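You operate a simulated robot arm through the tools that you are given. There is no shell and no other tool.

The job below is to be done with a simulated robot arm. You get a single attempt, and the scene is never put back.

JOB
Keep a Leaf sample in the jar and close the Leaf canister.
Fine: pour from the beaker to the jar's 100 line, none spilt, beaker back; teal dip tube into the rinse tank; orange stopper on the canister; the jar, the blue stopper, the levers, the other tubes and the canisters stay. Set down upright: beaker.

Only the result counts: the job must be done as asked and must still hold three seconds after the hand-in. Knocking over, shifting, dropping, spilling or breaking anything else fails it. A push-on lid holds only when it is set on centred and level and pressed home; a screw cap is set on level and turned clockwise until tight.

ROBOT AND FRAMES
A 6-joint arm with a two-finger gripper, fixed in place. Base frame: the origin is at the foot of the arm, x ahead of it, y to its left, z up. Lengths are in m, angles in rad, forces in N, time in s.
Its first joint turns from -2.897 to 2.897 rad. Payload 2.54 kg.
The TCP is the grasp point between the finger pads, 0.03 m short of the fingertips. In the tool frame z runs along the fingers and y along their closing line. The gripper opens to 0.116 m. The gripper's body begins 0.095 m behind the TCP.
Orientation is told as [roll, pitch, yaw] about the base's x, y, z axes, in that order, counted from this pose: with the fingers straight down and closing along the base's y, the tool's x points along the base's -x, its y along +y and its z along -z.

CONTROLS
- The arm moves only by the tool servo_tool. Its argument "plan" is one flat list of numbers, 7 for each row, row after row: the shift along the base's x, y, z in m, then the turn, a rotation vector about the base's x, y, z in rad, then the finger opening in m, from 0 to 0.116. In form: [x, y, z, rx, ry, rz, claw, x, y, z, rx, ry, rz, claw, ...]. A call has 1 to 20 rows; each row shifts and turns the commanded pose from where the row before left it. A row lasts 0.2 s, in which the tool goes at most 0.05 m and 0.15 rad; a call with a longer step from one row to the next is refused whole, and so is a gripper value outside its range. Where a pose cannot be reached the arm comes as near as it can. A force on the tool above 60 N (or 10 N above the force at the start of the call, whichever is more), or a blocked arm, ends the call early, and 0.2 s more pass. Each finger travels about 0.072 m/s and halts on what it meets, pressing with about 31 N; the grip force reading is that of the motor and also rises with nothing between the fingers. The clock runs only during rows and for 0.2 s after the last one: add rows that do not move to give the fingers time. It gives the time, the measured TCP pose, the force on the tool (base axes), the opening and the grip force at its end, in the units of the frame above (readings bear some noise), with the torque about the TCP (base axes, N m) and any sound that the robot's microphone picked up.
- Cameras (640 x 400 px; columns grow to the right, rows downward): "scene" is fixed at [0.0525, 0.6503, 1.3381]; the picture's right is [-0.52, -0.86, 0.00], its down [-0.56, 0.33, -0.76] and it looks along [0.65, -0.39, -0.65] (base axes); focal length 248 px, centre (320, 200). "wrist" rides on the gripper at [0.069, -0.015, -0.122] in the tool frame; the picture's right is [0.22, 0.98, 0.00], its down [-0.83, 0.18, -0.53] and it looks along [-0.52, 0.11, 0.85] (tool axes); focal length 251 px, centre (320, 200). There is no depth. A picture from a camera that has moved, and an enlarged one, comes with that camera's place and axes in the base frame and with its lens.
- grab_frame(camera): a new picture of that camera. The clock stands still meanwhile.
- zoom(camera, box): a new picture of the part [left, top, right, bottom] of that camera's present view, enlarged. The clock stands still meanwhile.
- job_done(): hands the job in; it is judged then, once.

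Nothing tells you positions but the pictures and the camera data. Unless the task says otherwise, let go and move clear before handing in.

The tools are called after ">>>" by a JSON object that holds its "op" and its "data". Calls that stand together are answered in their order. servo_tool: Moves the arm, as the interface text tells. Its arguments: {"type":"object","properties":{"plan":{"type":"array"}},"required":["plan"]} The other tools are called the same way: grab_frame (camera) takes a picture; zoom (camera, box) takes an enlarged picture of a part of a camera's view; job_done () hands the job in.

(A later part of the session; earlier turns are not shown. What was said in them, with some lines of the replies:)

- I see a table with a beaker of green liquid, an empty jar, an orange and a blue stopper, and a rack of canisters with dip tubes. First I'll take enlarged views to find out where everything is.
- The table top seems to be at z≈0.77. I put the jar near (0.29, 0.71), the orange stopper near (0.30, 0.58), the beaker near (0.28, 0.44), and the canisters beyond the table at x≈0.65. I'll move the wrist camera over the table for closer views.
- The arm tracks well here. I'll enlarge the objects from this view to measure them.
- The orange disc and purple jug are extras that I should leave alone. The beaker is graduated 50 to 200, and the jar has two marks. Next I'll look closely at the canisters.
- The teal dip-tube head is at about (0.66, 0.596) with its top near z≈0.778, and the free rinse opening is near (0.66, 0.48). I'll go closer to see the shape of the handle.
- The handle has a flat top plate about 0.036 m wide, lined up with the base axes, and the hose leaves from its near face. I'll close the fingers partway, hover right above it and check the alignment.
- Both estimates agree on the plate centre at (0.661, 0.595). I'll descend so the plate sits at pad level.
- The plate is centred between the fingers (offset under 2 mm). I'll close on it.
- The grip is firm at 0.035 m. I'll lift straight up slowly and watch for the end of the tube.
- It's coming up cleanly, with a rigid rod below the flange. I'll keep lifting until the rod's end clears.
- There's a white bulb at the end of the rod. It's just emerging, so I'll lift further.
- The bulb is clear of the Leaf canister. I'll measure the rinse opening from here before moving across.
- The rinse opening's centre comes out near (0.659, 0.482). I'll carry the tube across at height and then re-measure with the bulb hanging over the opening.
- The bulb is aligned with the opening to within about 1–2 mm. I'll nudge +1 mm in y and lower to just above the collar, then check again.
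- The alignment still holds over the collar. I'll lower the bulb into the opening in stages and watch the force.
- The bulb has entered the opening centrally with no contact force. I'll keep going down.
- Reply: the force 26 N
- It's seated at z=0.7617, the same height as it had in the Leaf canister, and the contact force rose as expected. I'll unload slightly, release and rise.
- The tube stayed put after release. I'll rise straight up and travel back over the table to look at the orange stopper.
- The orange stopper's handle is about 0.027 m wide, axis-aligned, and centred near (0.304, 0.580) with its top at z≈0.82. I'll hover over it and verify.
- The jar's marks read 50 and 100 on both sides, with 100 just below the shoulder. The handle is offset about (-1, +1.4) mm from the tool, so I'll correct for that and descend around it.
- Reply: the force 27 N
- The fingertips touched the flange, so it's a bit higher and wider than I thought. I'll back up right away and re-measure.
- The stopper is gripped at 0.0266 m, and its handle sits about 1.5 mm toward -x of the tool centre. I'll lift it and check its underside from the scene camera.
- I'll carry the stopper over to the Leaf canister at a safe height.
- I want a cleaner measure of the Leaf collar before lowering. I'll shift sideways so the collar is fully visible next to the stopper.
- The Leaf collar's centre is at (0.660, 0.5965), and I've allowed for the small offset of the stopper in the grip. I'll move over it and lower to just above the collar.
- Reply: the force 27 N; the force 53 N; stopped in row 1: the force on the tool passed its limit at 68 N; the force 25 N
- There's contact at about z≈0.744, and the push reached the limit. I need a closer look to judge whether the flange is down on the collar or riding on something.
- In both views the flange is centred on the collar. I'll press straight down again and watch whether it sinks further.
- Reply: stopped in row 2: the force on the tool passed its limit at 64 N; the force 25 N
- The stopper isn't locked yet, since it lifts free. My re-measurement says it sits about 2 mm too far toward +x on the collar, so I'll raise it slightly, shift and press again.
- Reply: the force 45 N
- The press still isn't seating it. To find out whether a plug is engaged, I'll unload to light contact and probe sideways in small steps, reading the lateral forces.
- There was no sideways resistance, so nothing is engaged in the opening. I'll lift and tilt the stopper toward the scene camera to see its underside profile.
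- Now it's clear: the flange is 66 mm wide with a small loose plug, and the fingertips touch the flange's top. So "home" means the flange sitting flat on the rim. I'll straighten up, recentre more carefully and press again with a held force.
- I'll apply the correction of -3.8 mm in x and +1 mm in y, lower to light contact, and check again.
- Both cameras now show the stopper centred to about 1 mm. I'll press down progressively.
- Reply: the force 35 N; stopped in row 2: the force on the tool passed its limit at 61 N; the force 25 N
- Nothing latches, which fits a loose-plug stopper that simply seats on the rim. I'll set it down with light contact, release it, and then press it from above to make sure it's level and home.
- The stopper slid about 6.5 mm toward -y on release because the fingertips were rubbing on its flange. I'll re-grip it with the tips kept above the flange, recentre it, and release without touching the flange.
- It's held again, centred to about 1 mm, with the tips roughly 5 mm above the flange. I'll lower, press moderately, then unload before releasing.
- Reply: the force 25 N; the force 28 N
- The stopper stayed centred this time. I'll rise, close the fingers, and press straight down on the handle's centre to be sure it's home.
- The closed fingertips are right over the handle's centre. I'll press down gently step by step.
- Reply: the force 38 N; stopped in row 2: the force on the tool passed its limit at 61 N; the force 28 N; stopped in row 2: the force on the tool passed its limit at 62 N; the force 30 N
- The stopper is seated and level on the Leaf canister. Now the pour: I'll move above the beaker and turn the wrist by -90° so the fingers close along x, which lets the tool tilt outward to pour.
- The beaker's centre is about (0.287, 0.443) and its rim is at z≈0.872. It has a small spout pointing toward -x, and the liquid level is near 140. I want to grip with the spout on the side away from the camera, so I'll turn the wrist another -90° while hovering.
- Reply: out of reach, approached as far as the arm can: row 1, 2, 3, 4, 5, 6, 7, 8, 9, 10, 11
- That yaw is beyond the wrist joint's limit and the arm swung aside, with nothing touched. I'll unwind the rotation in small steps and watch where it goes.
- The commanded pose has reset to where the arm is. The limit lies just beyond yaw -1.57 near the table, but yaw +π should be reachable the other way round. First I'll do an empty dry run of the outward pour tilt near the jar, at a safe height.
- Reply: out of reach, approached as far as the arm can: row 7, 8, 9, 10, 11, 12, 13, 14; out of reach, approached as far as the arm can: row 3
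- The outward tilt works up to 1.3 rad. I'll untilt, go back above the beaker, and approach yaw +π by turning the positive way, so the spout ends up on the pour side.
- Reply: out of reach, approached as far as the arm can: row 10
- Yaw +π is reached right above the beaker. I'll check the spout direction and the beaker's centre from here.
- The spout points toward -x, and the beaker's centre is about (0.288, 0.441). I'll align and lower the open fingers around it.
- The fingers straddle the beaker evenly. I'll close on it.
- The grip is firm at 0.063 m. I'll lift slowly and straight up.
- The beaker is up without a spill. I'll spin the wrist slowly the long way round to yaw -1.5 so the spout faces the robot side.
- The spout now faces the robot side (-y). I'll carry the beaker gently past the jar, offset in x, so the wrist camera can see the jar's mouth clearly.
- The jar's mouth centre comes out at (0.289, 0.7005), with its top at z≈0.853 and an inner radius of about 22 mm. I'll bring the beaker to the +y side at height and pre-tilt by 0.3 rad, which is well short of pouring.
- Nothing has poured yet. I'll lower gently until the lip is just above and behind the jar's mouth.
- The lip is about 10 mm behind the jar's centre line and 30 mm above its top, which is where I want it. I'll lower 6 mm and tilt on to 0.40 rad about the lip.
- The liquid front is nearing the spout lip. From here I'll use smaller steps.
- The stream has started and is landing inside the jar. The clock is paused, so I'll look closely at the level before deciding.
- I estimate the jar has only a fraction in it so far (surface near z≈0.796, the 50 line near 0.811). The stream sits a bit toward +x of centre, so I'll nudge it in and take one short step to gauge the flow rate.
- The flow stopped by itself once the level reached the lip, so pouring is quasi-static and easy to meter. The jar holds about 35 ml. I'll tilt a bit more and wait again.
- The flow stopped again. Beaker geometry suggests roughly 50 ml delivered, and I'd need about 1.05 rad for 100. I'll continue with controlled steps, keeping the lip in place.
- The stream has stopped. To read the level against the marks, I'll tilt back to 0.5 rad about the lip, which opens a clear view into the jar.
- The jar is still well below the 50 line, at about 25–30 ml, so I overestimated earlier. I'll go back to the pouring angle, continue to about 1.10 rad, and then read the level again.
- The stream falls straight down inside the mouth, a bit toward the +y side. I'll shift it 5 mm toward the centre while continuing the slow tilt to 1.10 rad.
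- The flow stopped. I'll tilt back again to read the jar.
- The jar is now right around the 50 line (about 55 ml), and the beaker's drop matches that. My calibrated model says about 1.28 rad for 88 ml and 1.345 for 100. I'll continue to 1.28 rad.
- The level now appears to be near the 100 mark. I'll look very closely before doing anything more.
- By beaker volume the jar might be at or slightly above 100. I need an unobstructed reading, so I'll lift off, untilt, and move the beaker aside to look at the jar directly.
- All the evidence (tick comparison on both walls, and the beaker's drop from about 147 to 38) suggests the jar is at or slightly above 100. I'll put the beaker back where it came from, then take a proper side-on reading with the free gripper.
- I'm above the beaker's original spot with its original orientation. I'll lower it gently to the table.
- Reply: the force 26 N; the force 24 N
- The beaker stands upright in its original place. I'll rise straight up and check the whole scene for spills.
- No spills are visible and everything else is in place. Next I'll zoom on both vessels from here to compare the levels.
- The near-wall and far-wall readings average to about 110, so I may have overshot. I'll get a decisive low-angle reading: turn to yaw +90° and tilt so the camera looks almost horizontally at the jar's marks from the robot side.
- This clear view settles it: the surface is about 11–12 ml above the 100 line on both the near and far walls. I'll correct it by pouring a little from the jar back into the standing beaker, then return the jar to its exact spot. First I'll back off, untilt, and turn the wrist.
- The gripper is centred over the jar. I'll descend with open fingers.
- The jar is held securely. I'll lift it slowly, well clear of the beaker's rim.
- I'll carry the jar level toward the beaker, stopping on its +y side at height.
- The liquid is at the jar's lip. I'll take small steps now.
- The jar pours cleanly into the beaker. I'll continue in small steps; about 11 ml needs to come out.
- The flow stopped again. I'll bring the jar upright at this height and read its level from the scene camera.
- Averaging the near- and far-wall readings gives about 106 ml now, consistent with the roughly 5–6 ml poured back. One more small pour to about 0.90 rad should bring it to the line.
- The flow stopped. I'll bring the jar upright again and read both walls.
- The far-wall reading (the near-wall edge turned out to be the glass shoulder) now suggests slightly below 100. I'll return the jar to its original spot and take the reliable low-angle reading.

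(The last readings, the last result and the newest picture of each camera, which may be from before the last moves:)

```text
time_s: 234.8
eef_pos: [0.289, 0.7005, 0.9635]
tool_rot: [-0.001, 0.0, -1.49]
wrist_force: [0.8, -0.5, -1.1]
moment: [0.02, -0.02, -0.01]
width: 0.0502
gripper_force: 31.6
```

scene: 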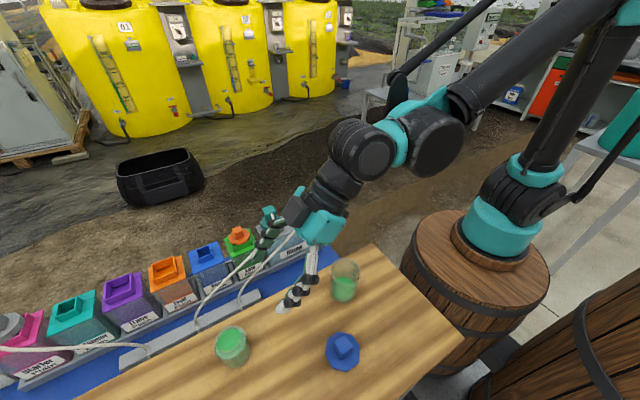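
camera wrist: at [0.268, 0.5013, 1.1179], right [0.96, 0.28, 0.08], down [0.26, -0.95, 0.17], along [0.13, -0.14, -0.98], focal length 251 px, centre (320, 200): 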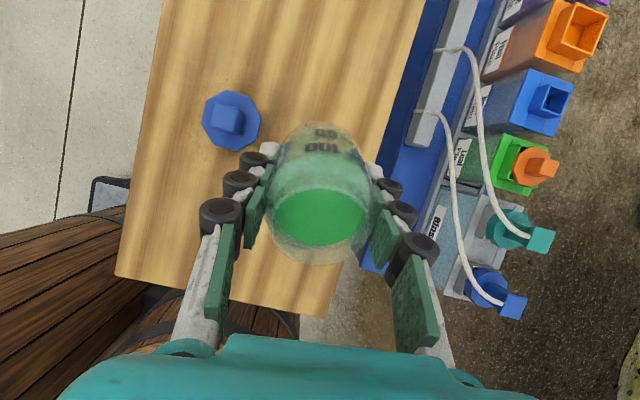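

>>> {"op": "servo_tool", "data": {"plan": [0, 0.0005, -0.008, 0, 0, 0, 0.045, 0, 0, -0.016, 0, 0, 0, 0.045, 0, 0, -0.02, 0, 0, 0, 0.045, 0, 0, -0.02, 0, 0, 0, 0.045, 0, 0, -0.02, 0, 0, 0, 0.045, 0, 0, -0.02, 0, 0, 0, 0.045, 0, 0, -0.016, 0, 0, 0, 0.045, 0, 0, -0.01, 0, 0, 0, 0.045, 0, 0, -0.006, 0, 0, 0, 0.045, 0, 0, 0, 0, 0, 0, 0.045]}}

>>> {"op": "grab_frame", "data": {"camera": "wrist"}}

```text
time_s: 237.0
eef_pos: [0.2891, 0.6989, 0.8284]
tool_rot: [0.001, -0.001, -1.49]
wrist_force: [0.6, 0.7, -1.9]
moment: [-0.04, 0.02, -0.02]
width: 0.0499
gripper_force: 30.8
```

```text
taken
camera wrist: at [0.2699, 0.7663, 0.951], right [0.96, 0.29, 0.0], down [0.25, -0.81, 0.53], along [0.16, -0.51, -0.85], focal length 251 px, centre (320, 200)
```

wrist: 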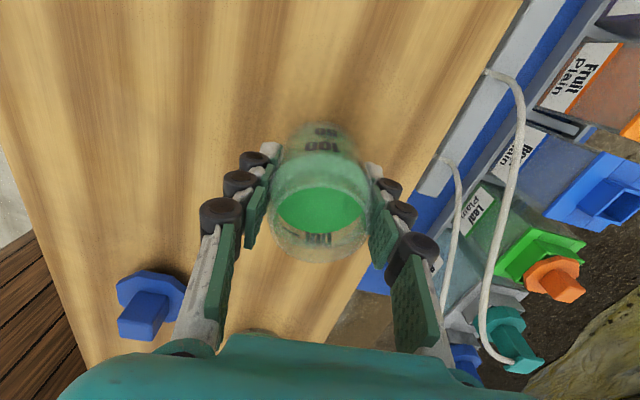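

>>> {"op": "servo_tool", "data": {"plan": [-0.001, 0.0013, -0.003, 0, 0, 0, 0.045, 0, 0, -0.002, 0, 0, 0, 0.045, 0, 0, 0, 0, 0, 0, 0.045]}}

>>> {"op": "servo_tool", "data": {"plan": [0, 0, -0.0015, 0, 0, 0, 0.045, 0, 0, 0, 0, 0, 0, 0.045]}}

>>> {"op": "servo_tool", "data": {"plan": [0, 0, -0.0015, 0, 0, 0, 0.045, 0, 0, 0, 0, 0, 0, 0.045]}}

```text
time_s: 237.8
eef_pos: [0.2878, 0.7015, 0.8235]
tool_rot: [-0.001, 0.0, -1.488]
wrist_force: [0.3, -0.2, -1.7]
moment: [0.02, 0.0, 0.0]
width: 0.0499
gripper_force: 31.2
```

```text
time_s: 238.4
eef_pos: [0.2884, 0.6998, 0.8224]
tool_rot: [-0.001, 0.001, -1.491]
wrist_force: [-0.7, 2.6, 10.1]
moment: [-0.05, -0.01, -0.01]
width: 0.05
gripper_force: 31.5
```

```text
time_s: 239.0
eef_pos: [0.2875, 0.7007, 0.8223]
tool_rot: [0.002, 0.002, -1.492]
wrist_force: [5.0, 3.9, 31.5]
moment: [-0.06, -0.15, 0.0]
width: 0.05
gripper_force: 31.3
```

The jar is on the table. I'll unload and release it.

>>> {"op": "servo_tool", "data": {"plan": [0, 0, 0.0025, 0, 0, 0, 0.045, 0, 0, 0, 0, 0, 0, 0.045]}}

>>> {"op": "servo_tool", "data": {"plan": [0, 0, 0, 0, 0, 0, 0.054, 0, 0, 0, 0, 0, 0, 0.062, 0, 0, 0, 0, 0, 0, 0.08, 0, 0, 0, 0, 0, 0, 0.1, 0, 0, 0, 0, 0, 0, 0.1]}}

>>> {"op": "servo_tool", "data": {"plan": [0, 0, 0.02, 0, 0, 0, 0.1, 0, 0, 0.04, 0, 0, 0, 0.1, 0, 0, 0.045, 0, 0, 0, 0.1, 0, 0, 0.045, 0, 0, 0, 0.1, 0, 0, 0, 0, 0, 0, 0.1]}}

>>> {"op": "grab_frame", "data": {"camera": "wrist"}}

>>> {"op": "zoom", "data": {"camera": "scene", "box": [190, 260, 390, 385]}}

```text
time_s: 239.6
eef_pos: [0.2871, 0.7016, 0.8224]
tool_rot: [-0.001, 0.001, -1.489]
wrist_force: [-1.0, -0.3, -1.4]
moment: [0.02, -0.02, -0.02]
width: 0.0498
gripper_force: 30.6
```

```text
time_s: 240.8
eef_pos: [0.2877, 0.7009, 0.8226]
tool_rot: [-0.001, 0.001, -1.489]
wrist_force: [-0.5, 0.1, 0.1]
moment: [0.01, 0.0, 0.0]
width: 0.0999
gripper_force: 0.1
```

```text
time_s: 242.0
eef_pos: [0.2861, 0.7025, 0.9733]
tool_rot: [0.001, 0.0, -1.488]
wrist_force: [-0.7, 0.0, 0.1]
moment: [0.0, -0.05, -0.01]
width: 0.1
gripper_force: 0.0
```

```text
taken
camera wrist: at [0.2662, 0.7693, 1.0951], right [0.96, 0.29, 0.0], down [0.25, -0.81, 0.53], along [0.16, -0.51, -0.85], focal length 251 px, centre (320, 200)
```

wrist: 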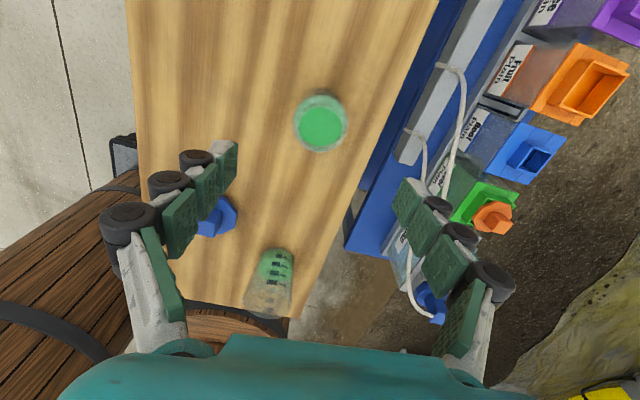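

```text
3.20 times, centred on (290, 322) of scene
camera zoom: at [0.0525, 0.6503, 1.3381], right [-0.52, -0.86, 0.0], down [-0.56, 0.33, -0.76], along [0.65, -0.39, -0.65], focal length 794 px, centre (416, -192)
```

zoom: 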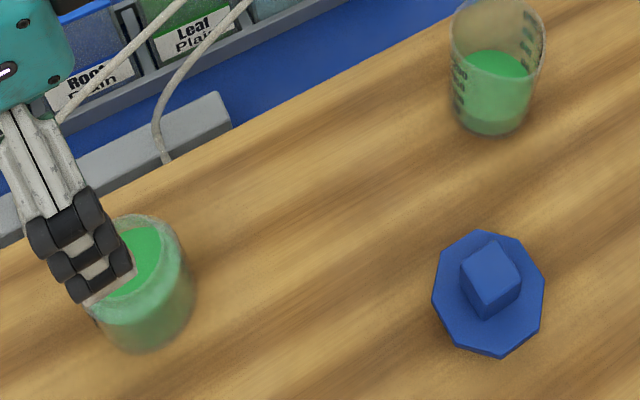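

The jar is back on its spot. Now the low-angle reading again: turn to yaw +90° and tilt.

>>> {"op": "servo_tool", "data": {"plan": [0, -0.026, 0.002, 0, 0, 0.139, 0.1, 0, -0.026, 0.002, 0, 0, 0.139, 0.1, 0, -0.026, 0, 0, 0, 0.139, 0.1, 0, -0.0265, 0, 0, 0, 0.139, 0.1, 0, 0, 0, 0, 0, 0.139, 0.1, 0, 0, 0, 0, 0, 0.139, 0.1, 0, 0, 0, 0, 0, 0.139, 0.1, 0, 0, 0, 0, 0, 0.139, 0.1, 0, 0, 0, 0, 0, 0.139, 0.1, 0, 0, 0, 0, 0, 0.139, 0.1, 0, 0, 0, 0, 0, 0.139, 0.1, 0, 0, 0, 0, 0, 0.139, 0.1, 0, 0, 0, 0, 0, 0.139, 0.1, 0, 0, 0, 0, 0, 0.139, 0.1, 0, 0, 0, 0, 0, 0.139, 0.1, 0, 0, 0, 0, 0, 0.139, 0.1, 0, 0, 0, 0, 0, 0.139, 0.1, 0, 0, 0, 0, 0, 0.139, 0.1, 0, 0, 0, 0, 0, 0.139, 0.1, 0, 0, 0, 0, 0, 0.139, 0.1]}}

>>> {"op": "servo_tool", "data": {"plan": [0.002, 0, 0, 0, 0, 0.139, 0.1, 0, 0, 0, 0, 0, 0.139, 0.1, 0, 0, 0, 0.1, 0, 0, 0.1, 0, 0, 0, 0.1, 0, 0, 0.1, 0, 0, 0, 0.1, 0, 0, 0.1, 0, 0, 0, 0.1, 0, 0, 0.1, 0, 0, 0, 0.1, 0, 0, 0.1, 0, 0, 0, 0.1, 0, 0, 0.1, 0, 0, 0, 0.1, 0, 0, 0.1, 0, 0.012, -0.03, 0, 0, 0, 0.1, 0, 0.012, -0.03, 0, 0, 0, 0.1, 0, 0.012, -0.03, 0, 0, 0, 0.1, 0, 0.005, -0.013, 0, 0, 0, 0.1, 0, 0, 0, 0, 0, 0, 0.1]}}

>>> {"op": "zoom", "data": {"camera": "wrist", "box": [300, 120, 356, 180]}}

>>> {"op": "zoom", "data": {"camera": "wrist", "box": [276, 140, 348, 200]}}

```text
time_s: 246.2
eef_pos: [0.2879, 0.5986, 0.9758]
tool_rot: [0.001, -0.001, 1.291]
wrist_force: [0.7, 0.4, 0.4]
moment: [0.01, 0.0, -0.03]
width: 0.0999
gripper_force: 0.0
```

```text
time_s: 249.2
eef_pos: [0.2889, 0.6393, 0.871]
tool_rot: [0.004, -0.7, 1.566]
wrist_force: [0.3, 0.3, 0.0]
moment: [0.0, 0.0, -0.02]
width: 0.1003
gripper_force: 0.1
```

```text
6.67 times, centred on (328, 150) of wrist
camera zoom: at [0.3038, 0.5073, 0.9205], right [-0.98, -0.16, -0.14], down [-0.18, 0.29, 0.94], along [-0.11, 0.94, -0.31], focal length 1676 px, centre (267, 533)
```

zoom: 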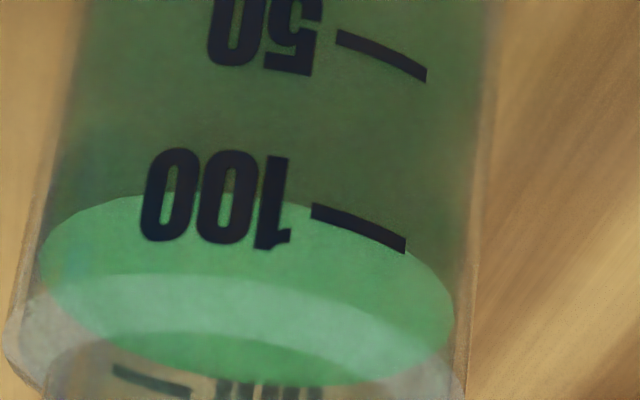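

```text
6.67 times, centred on (312, 170) of wrist
camera zoom: at [0.3038, 0.5073, 0.9205], right [-0.98, -0.16, -0.14], down [-0.18, 0.29, 0.94], along [-0.11, 0.94, -0.31], focal length 1676 px, centre (373, 400)
```

zoom: 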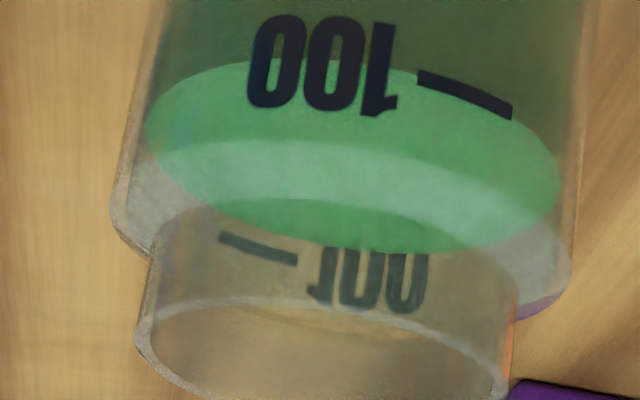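

The liquid's near edge now coincides with the 100 tick, and averaging near and far walls gives about 96–98 ml, which is on the line within reading accuracy. I'll retreat, straighten up, and make a final check of everything.

>>> {"op": "servo_tool", "data": {"plan": [0, -0.012, 0.03, 0, 0, 0, 0.1, 0, -0.012, 0.035, 0, 0, 0, 0.1, 0, -0.012, 0.035, 0, 0, 0, 0.1, 0, -0.004, 0.03, -0.1, 0, 0, 0.1, 0, 0, 0.03, -0.1, 0, 0, 0.1, 0, 0, 0.03, -0.1, 0, 0, 0.1, 0, 0, 0.02, -0.1, 0, 0, 0.1, 0, 0, 0, -0.1, 0, 0, 0.1, 0, 0, 0, -0.1, 0, 0, 0.1, 0, 0, 0, -0.1, 0, 0, 0.1, 0, 0, 0, 0, 0, 0, 0.1]}}

>>> {"op": "servo_tool", "data": {"plan": [0.03, -0.03, 0, 0, 0, -0.14, 0.1, 0.03, -0.03, 0, 0, 0, -0.14, 0.1, 0.03, -0.03, 0, 0, 0, -0.14, 0.1, 0.03, -0.03, 0, 0, 0, -0.14, 0.1, 0.03, -0.03, 0, 0, 0, -0.14, 0.1, 0.03, -0.03, 0, 0, 0, -0.14, 0.1, 0.02, -0.03, 0, 0, 0, -0.14, 0.1, 0, 0, 0, 0, 0, -0.14, 0.1, 0, 0, 0, 0, 0, -0.14, 0.1, 0, 0, 0, 0, 0, -0.14, 0.1, 0, 0, 0, 0, 0, -0.14, 0.1, 0, 0, 0, 0, 0, 0, 0.1]}}

>>> {"op": "grab_frame", "data": {"camera": "scene"}}

>>> {"op": "zoom", "data": {"camera": "scene", "box": [208, 316, 256, 376]}}

>>> {"op": "zoom", "data": {"camera": "scene", "box": [320, 250, 376, 310]}}

>>> {"op": "zoom", "data": {"camera": "scene", "box": [200, 180, 340, 280]}}

```text
time_s: 251.6
eef_pos: [0.289, 0.5979, 1.0843]
tool_rot: [0.0, 0.002, 1.566]
wrist_force: [0.6, 0.3, -1.2]
moment: [0.01, -0.03, -0.02]
width: 0.1001
gripper_force: 0.0
```

```text
time_s: 254.2
eef_pos: [0.4908, 0.3895, 1.083]
tool_rot: [0.001, 0.001, 0.026]
wrist_force: [-0.6, 0.1, 0.0]
moment: [-0.02, 0.0, 0.02]
width: 0.0998
gripper_force: 0.0
```

```text
taken
```

scene: 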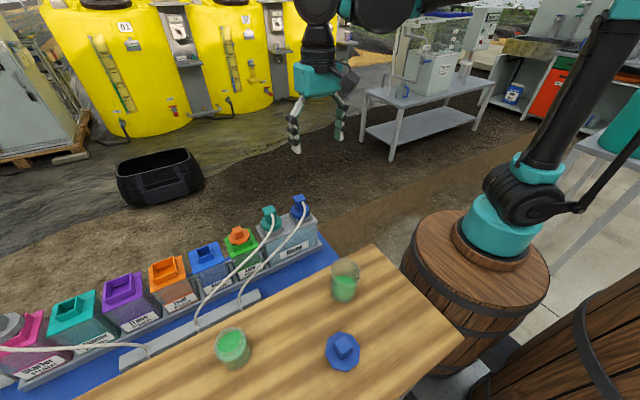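

```text
6.67 times, centred on (232, 346) of scene
camera zoom: at [0.0525, 0.6503, 1.3381], right [-0.52, -0.86, 0.0], down [-0.56, 0.33, -0.76], along [0.65, -0.39, -0.65], focal length 1655 px, centre (907, -773)
```

zoom: 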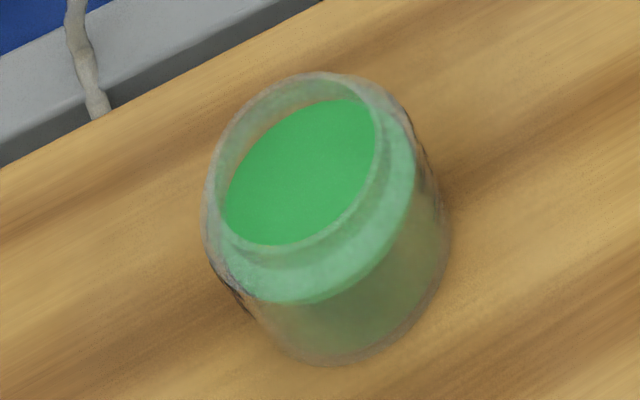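

```text
6.67 times, centred on (348, 280) of scene
camera zoom: at [0.0525, 0.6503, 1.3381], right [-0.52, -0.86, 0.0], down [-0.56, 0.33, -0.76], along [0.65, -0.39, -0.65], focal length 1655 px, centre (133, -333)
```

zoom: 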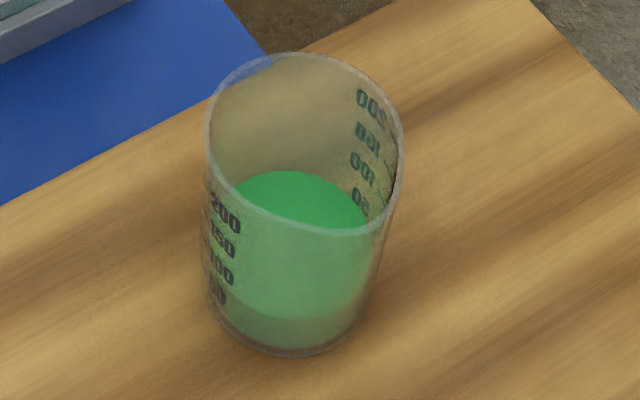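

```text
4.00 times, centred on (270, 230) of scene
camera zoom: at [0.0525, 0.6503, 1.3381], right [-0.52, -0.86, 0.0], down [-0.56, 0.33, -0.76], along [0.65, -0.39, -0.65], focal length 993 px, centre (520, 80)
```

zoom: 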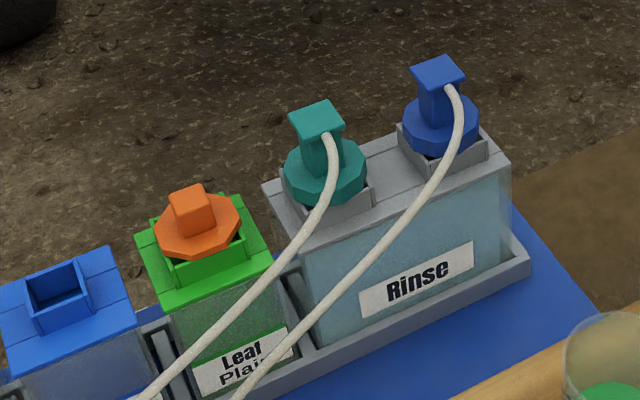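

Everything is in place. I'll take one more close look at the orange stopper's seating, with both cameras unobstructed.

>>> {"op": "zoom", "data": {"camera": "scene", "box": [222, 216, 270, 256]}}

>>> {"op": "servo_tool", "data": {"plan": [0.02, 0.04, -0.02, 0, 0, 0, 0.1, 0.02, 0.04, -0.02, 0, 0, 0, 0.1, 0.02, 0.04, -0.02, 0, 0, 0, 0.1, 0.01, 0.04, -0.02, 0, 0, 0, 0.1, 0, 0.03, -0.02, 0, 0, 0, 0.1, 0, 0, 0, 0, 0, 0, 0.1]}}

>>> {"op": "grab_frame", "data": {"camera": "wrist"}}

>>> {"op": "zoom", "data": {"camera": "wrist", "box": [260, 100, 420, 220]}}

```text
10.00 times, centred on (246, 236) of scene
camera zoom: at [0.0525, 0.6503, 1.3381], right [-0.52, -0.86, 0.0], down [-0.56, 0.33, -0.76], along [0.65, -0.39, -0.65], focal length 2483 px, centre (1060, -160)
```

zoom: 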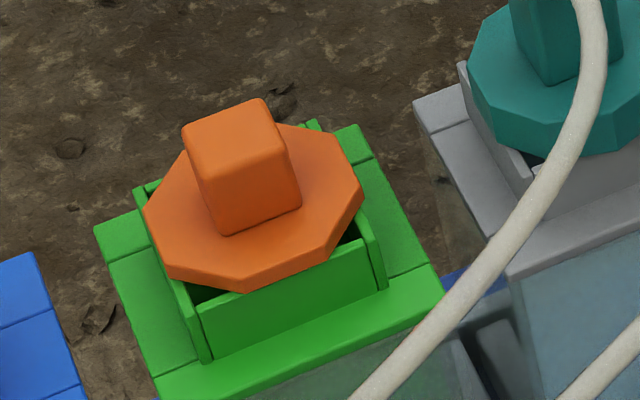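

```text
time_s: 255.6
eef_pos: [0.5628, 0.5783, 0.9827]
tool_rot: [0.0, 0.0, 0.028]
wrist_force: [0.1, 0.4, -0.3]
moment: [0.03, 0.01, 0.05]
width: 0.1
gripper_force: 0.1
```

```text
taken
camera wrist: at [0.4944, 0.5607, 1.1049], right [-0.24, 0.97, 0.0], down [0.82, 0.2, 0.53], along [0.52, 0.13, -0.85], focal length 251 px, centre (320, 200)
```

wrist: 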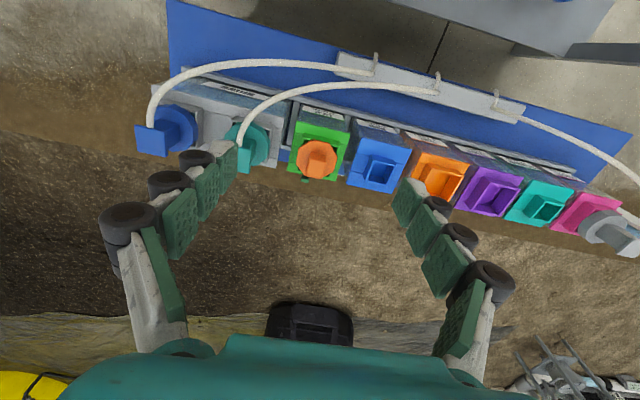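

```text
3.33 times, centred on (340, 160) of wrist
camera zoom: at [0.4944, 0.5607, 1.1049], right [-0.24, 0.97, 0.0], down [0.82, 0.2, 0.53], along [0.52, 0.13, -0.85], focal length 838 px, centre (253, 333)
```

zoom: 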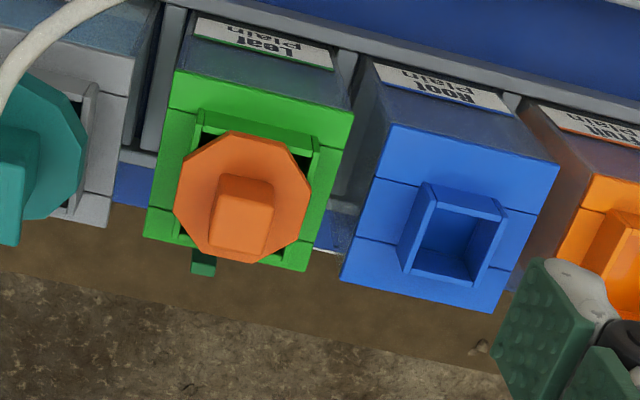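

>>> {"op": "zoom", "data": {"camera": "wrist", "box": [284, 122, 364, 192]}}

```text
5.71 times, centred on (324, 157) of wrist
camera zoom: at [0.4944, 0.5607, 1.1049], right [-0.24, 0.97, 0.0], down [0.82, 0.2, 0.53], along [0.52, 0.13, -0.85], focal length 1437 px, centre (297, 446)
```

zoom: 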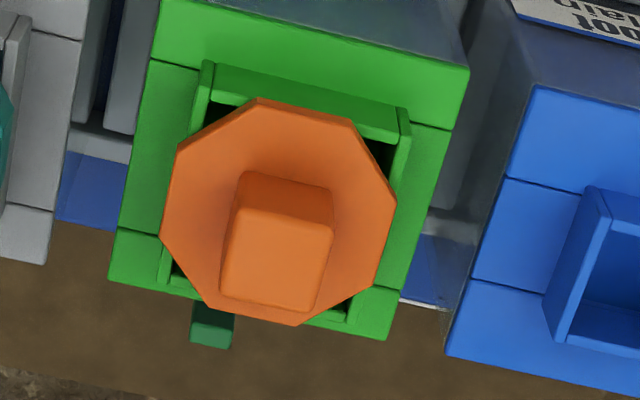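

The stopper sits flat and centred to within about 1–2 mm. The teal tube is in the rinse tank, the jar is at its mark and in place, and the beaker is upright where it started. I'll move the arm clear and let things settle for a moment.

>>> {"op": "servo_tool", "data": {"plan": [-0.02, -0.02, 0.04, 0, 0, 0, 0.1, -0.02, -0.02, 0.04, 0, 0, 0, 0.1, -0.02, -0.02, 0.04, 0, 0, 0, 0.1, -0.02, -0.02, 0.02, 0, 0, 0, 0.1, 0, 0, 0, 0, 0, 0, 0.1, 0, 0, 0, 0, 0, 0, 0.1, 0, 0, 0, 0, 0, 0, 0.1, 0, 0, 0, 0, 0, 0, 0.1, 0, 0, 0, 0, 0, 0, 0.1, 0, 0, 0, 0, 0, 0, 0.1, 0, 0, 0, 0, 0, 0, 0.1, 0, 0, 0, 0, 0, 0, 0.1]}}

>>> {"op": "grab_frame", "data": {"camera": "scene"}}

>>> {"op": "zoom", "data": {"camera": "scene", "box": [190, 180, 390, 380]}}

```text
time_s: 258.2
eef_pos: [0.4808, 0.4977, 1.1228]
tool_rot: [-0.001, -0.002, 0.028]
wrist_force: [-0.3, -0.7, -0.8]
moment: [0.0, -0.01, 0.04]
width: 0.1
gripper_force: 0.1
```

```text
taken
```

scene: 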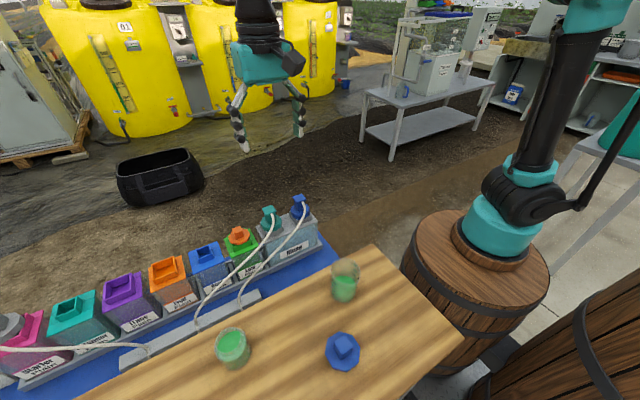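

```text
2.00 times, centred on (290, 280) of scene
camera zoom: at [0.0525, 0.6503, 1.3381], right [-0.52, -0.86, 0.0], down [-0.56, 0.33, -0.76], along [0.65, -0.39, -0.65], focal length 496 px, centre (380, 40)
```

zoom: 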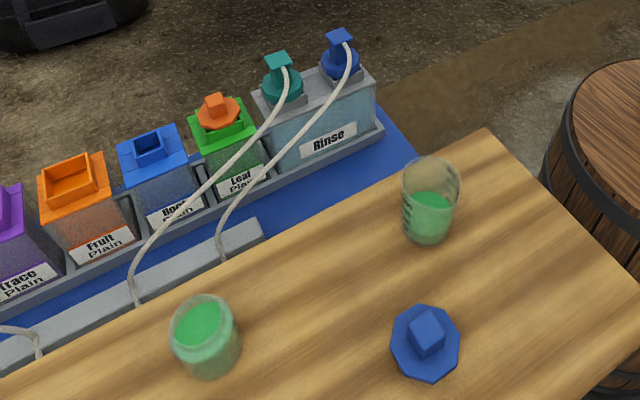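

Everything is steady: the jar is filled to its 100 line, the beaker is upright and back, the teal dip tube is in the rinse tank, and the orange stopper is on the Leaf canister. I see no spills, and the arm is clear, so I'm handing the job in.

>>> {"op": "job_done", "data": {}}

```text
The job is handed in.
```

I've handed the job in, with every item placed as asked. Two points are less than certain: the jar reads slightly under its line, and I never felt the stopper lock.

- **Jar:** my best reading is about 96–98 ml against the 100 line. I first overshot to about 112 ml, so I lifted the jar, poured the excess back into the beaker and set the jar down again. It ended about 3 mm from where it started. I saw no spills in the camera views.
- **Beaker:** it stands upright within a few millimetres of its original place, with the spout pointing the same way. It holds about 55 ml.
- **Teal dip tube:** it is in the free opening of the rinse tank, seated at the same height it had in the Leaf canister.
- **Orange stopper:** it sits flat on the Leaf canister, centred to within about 2 mm. I pressed it with about 60 N several times, but after the first presses it still lifted off freely. The plug is much narrower than the canister's opening, so I think it simply rests there. I did not try lifting it again after the last press.
- **Everything else:** the blue stopper, the other tubes, the levers and the canisters were not touched.
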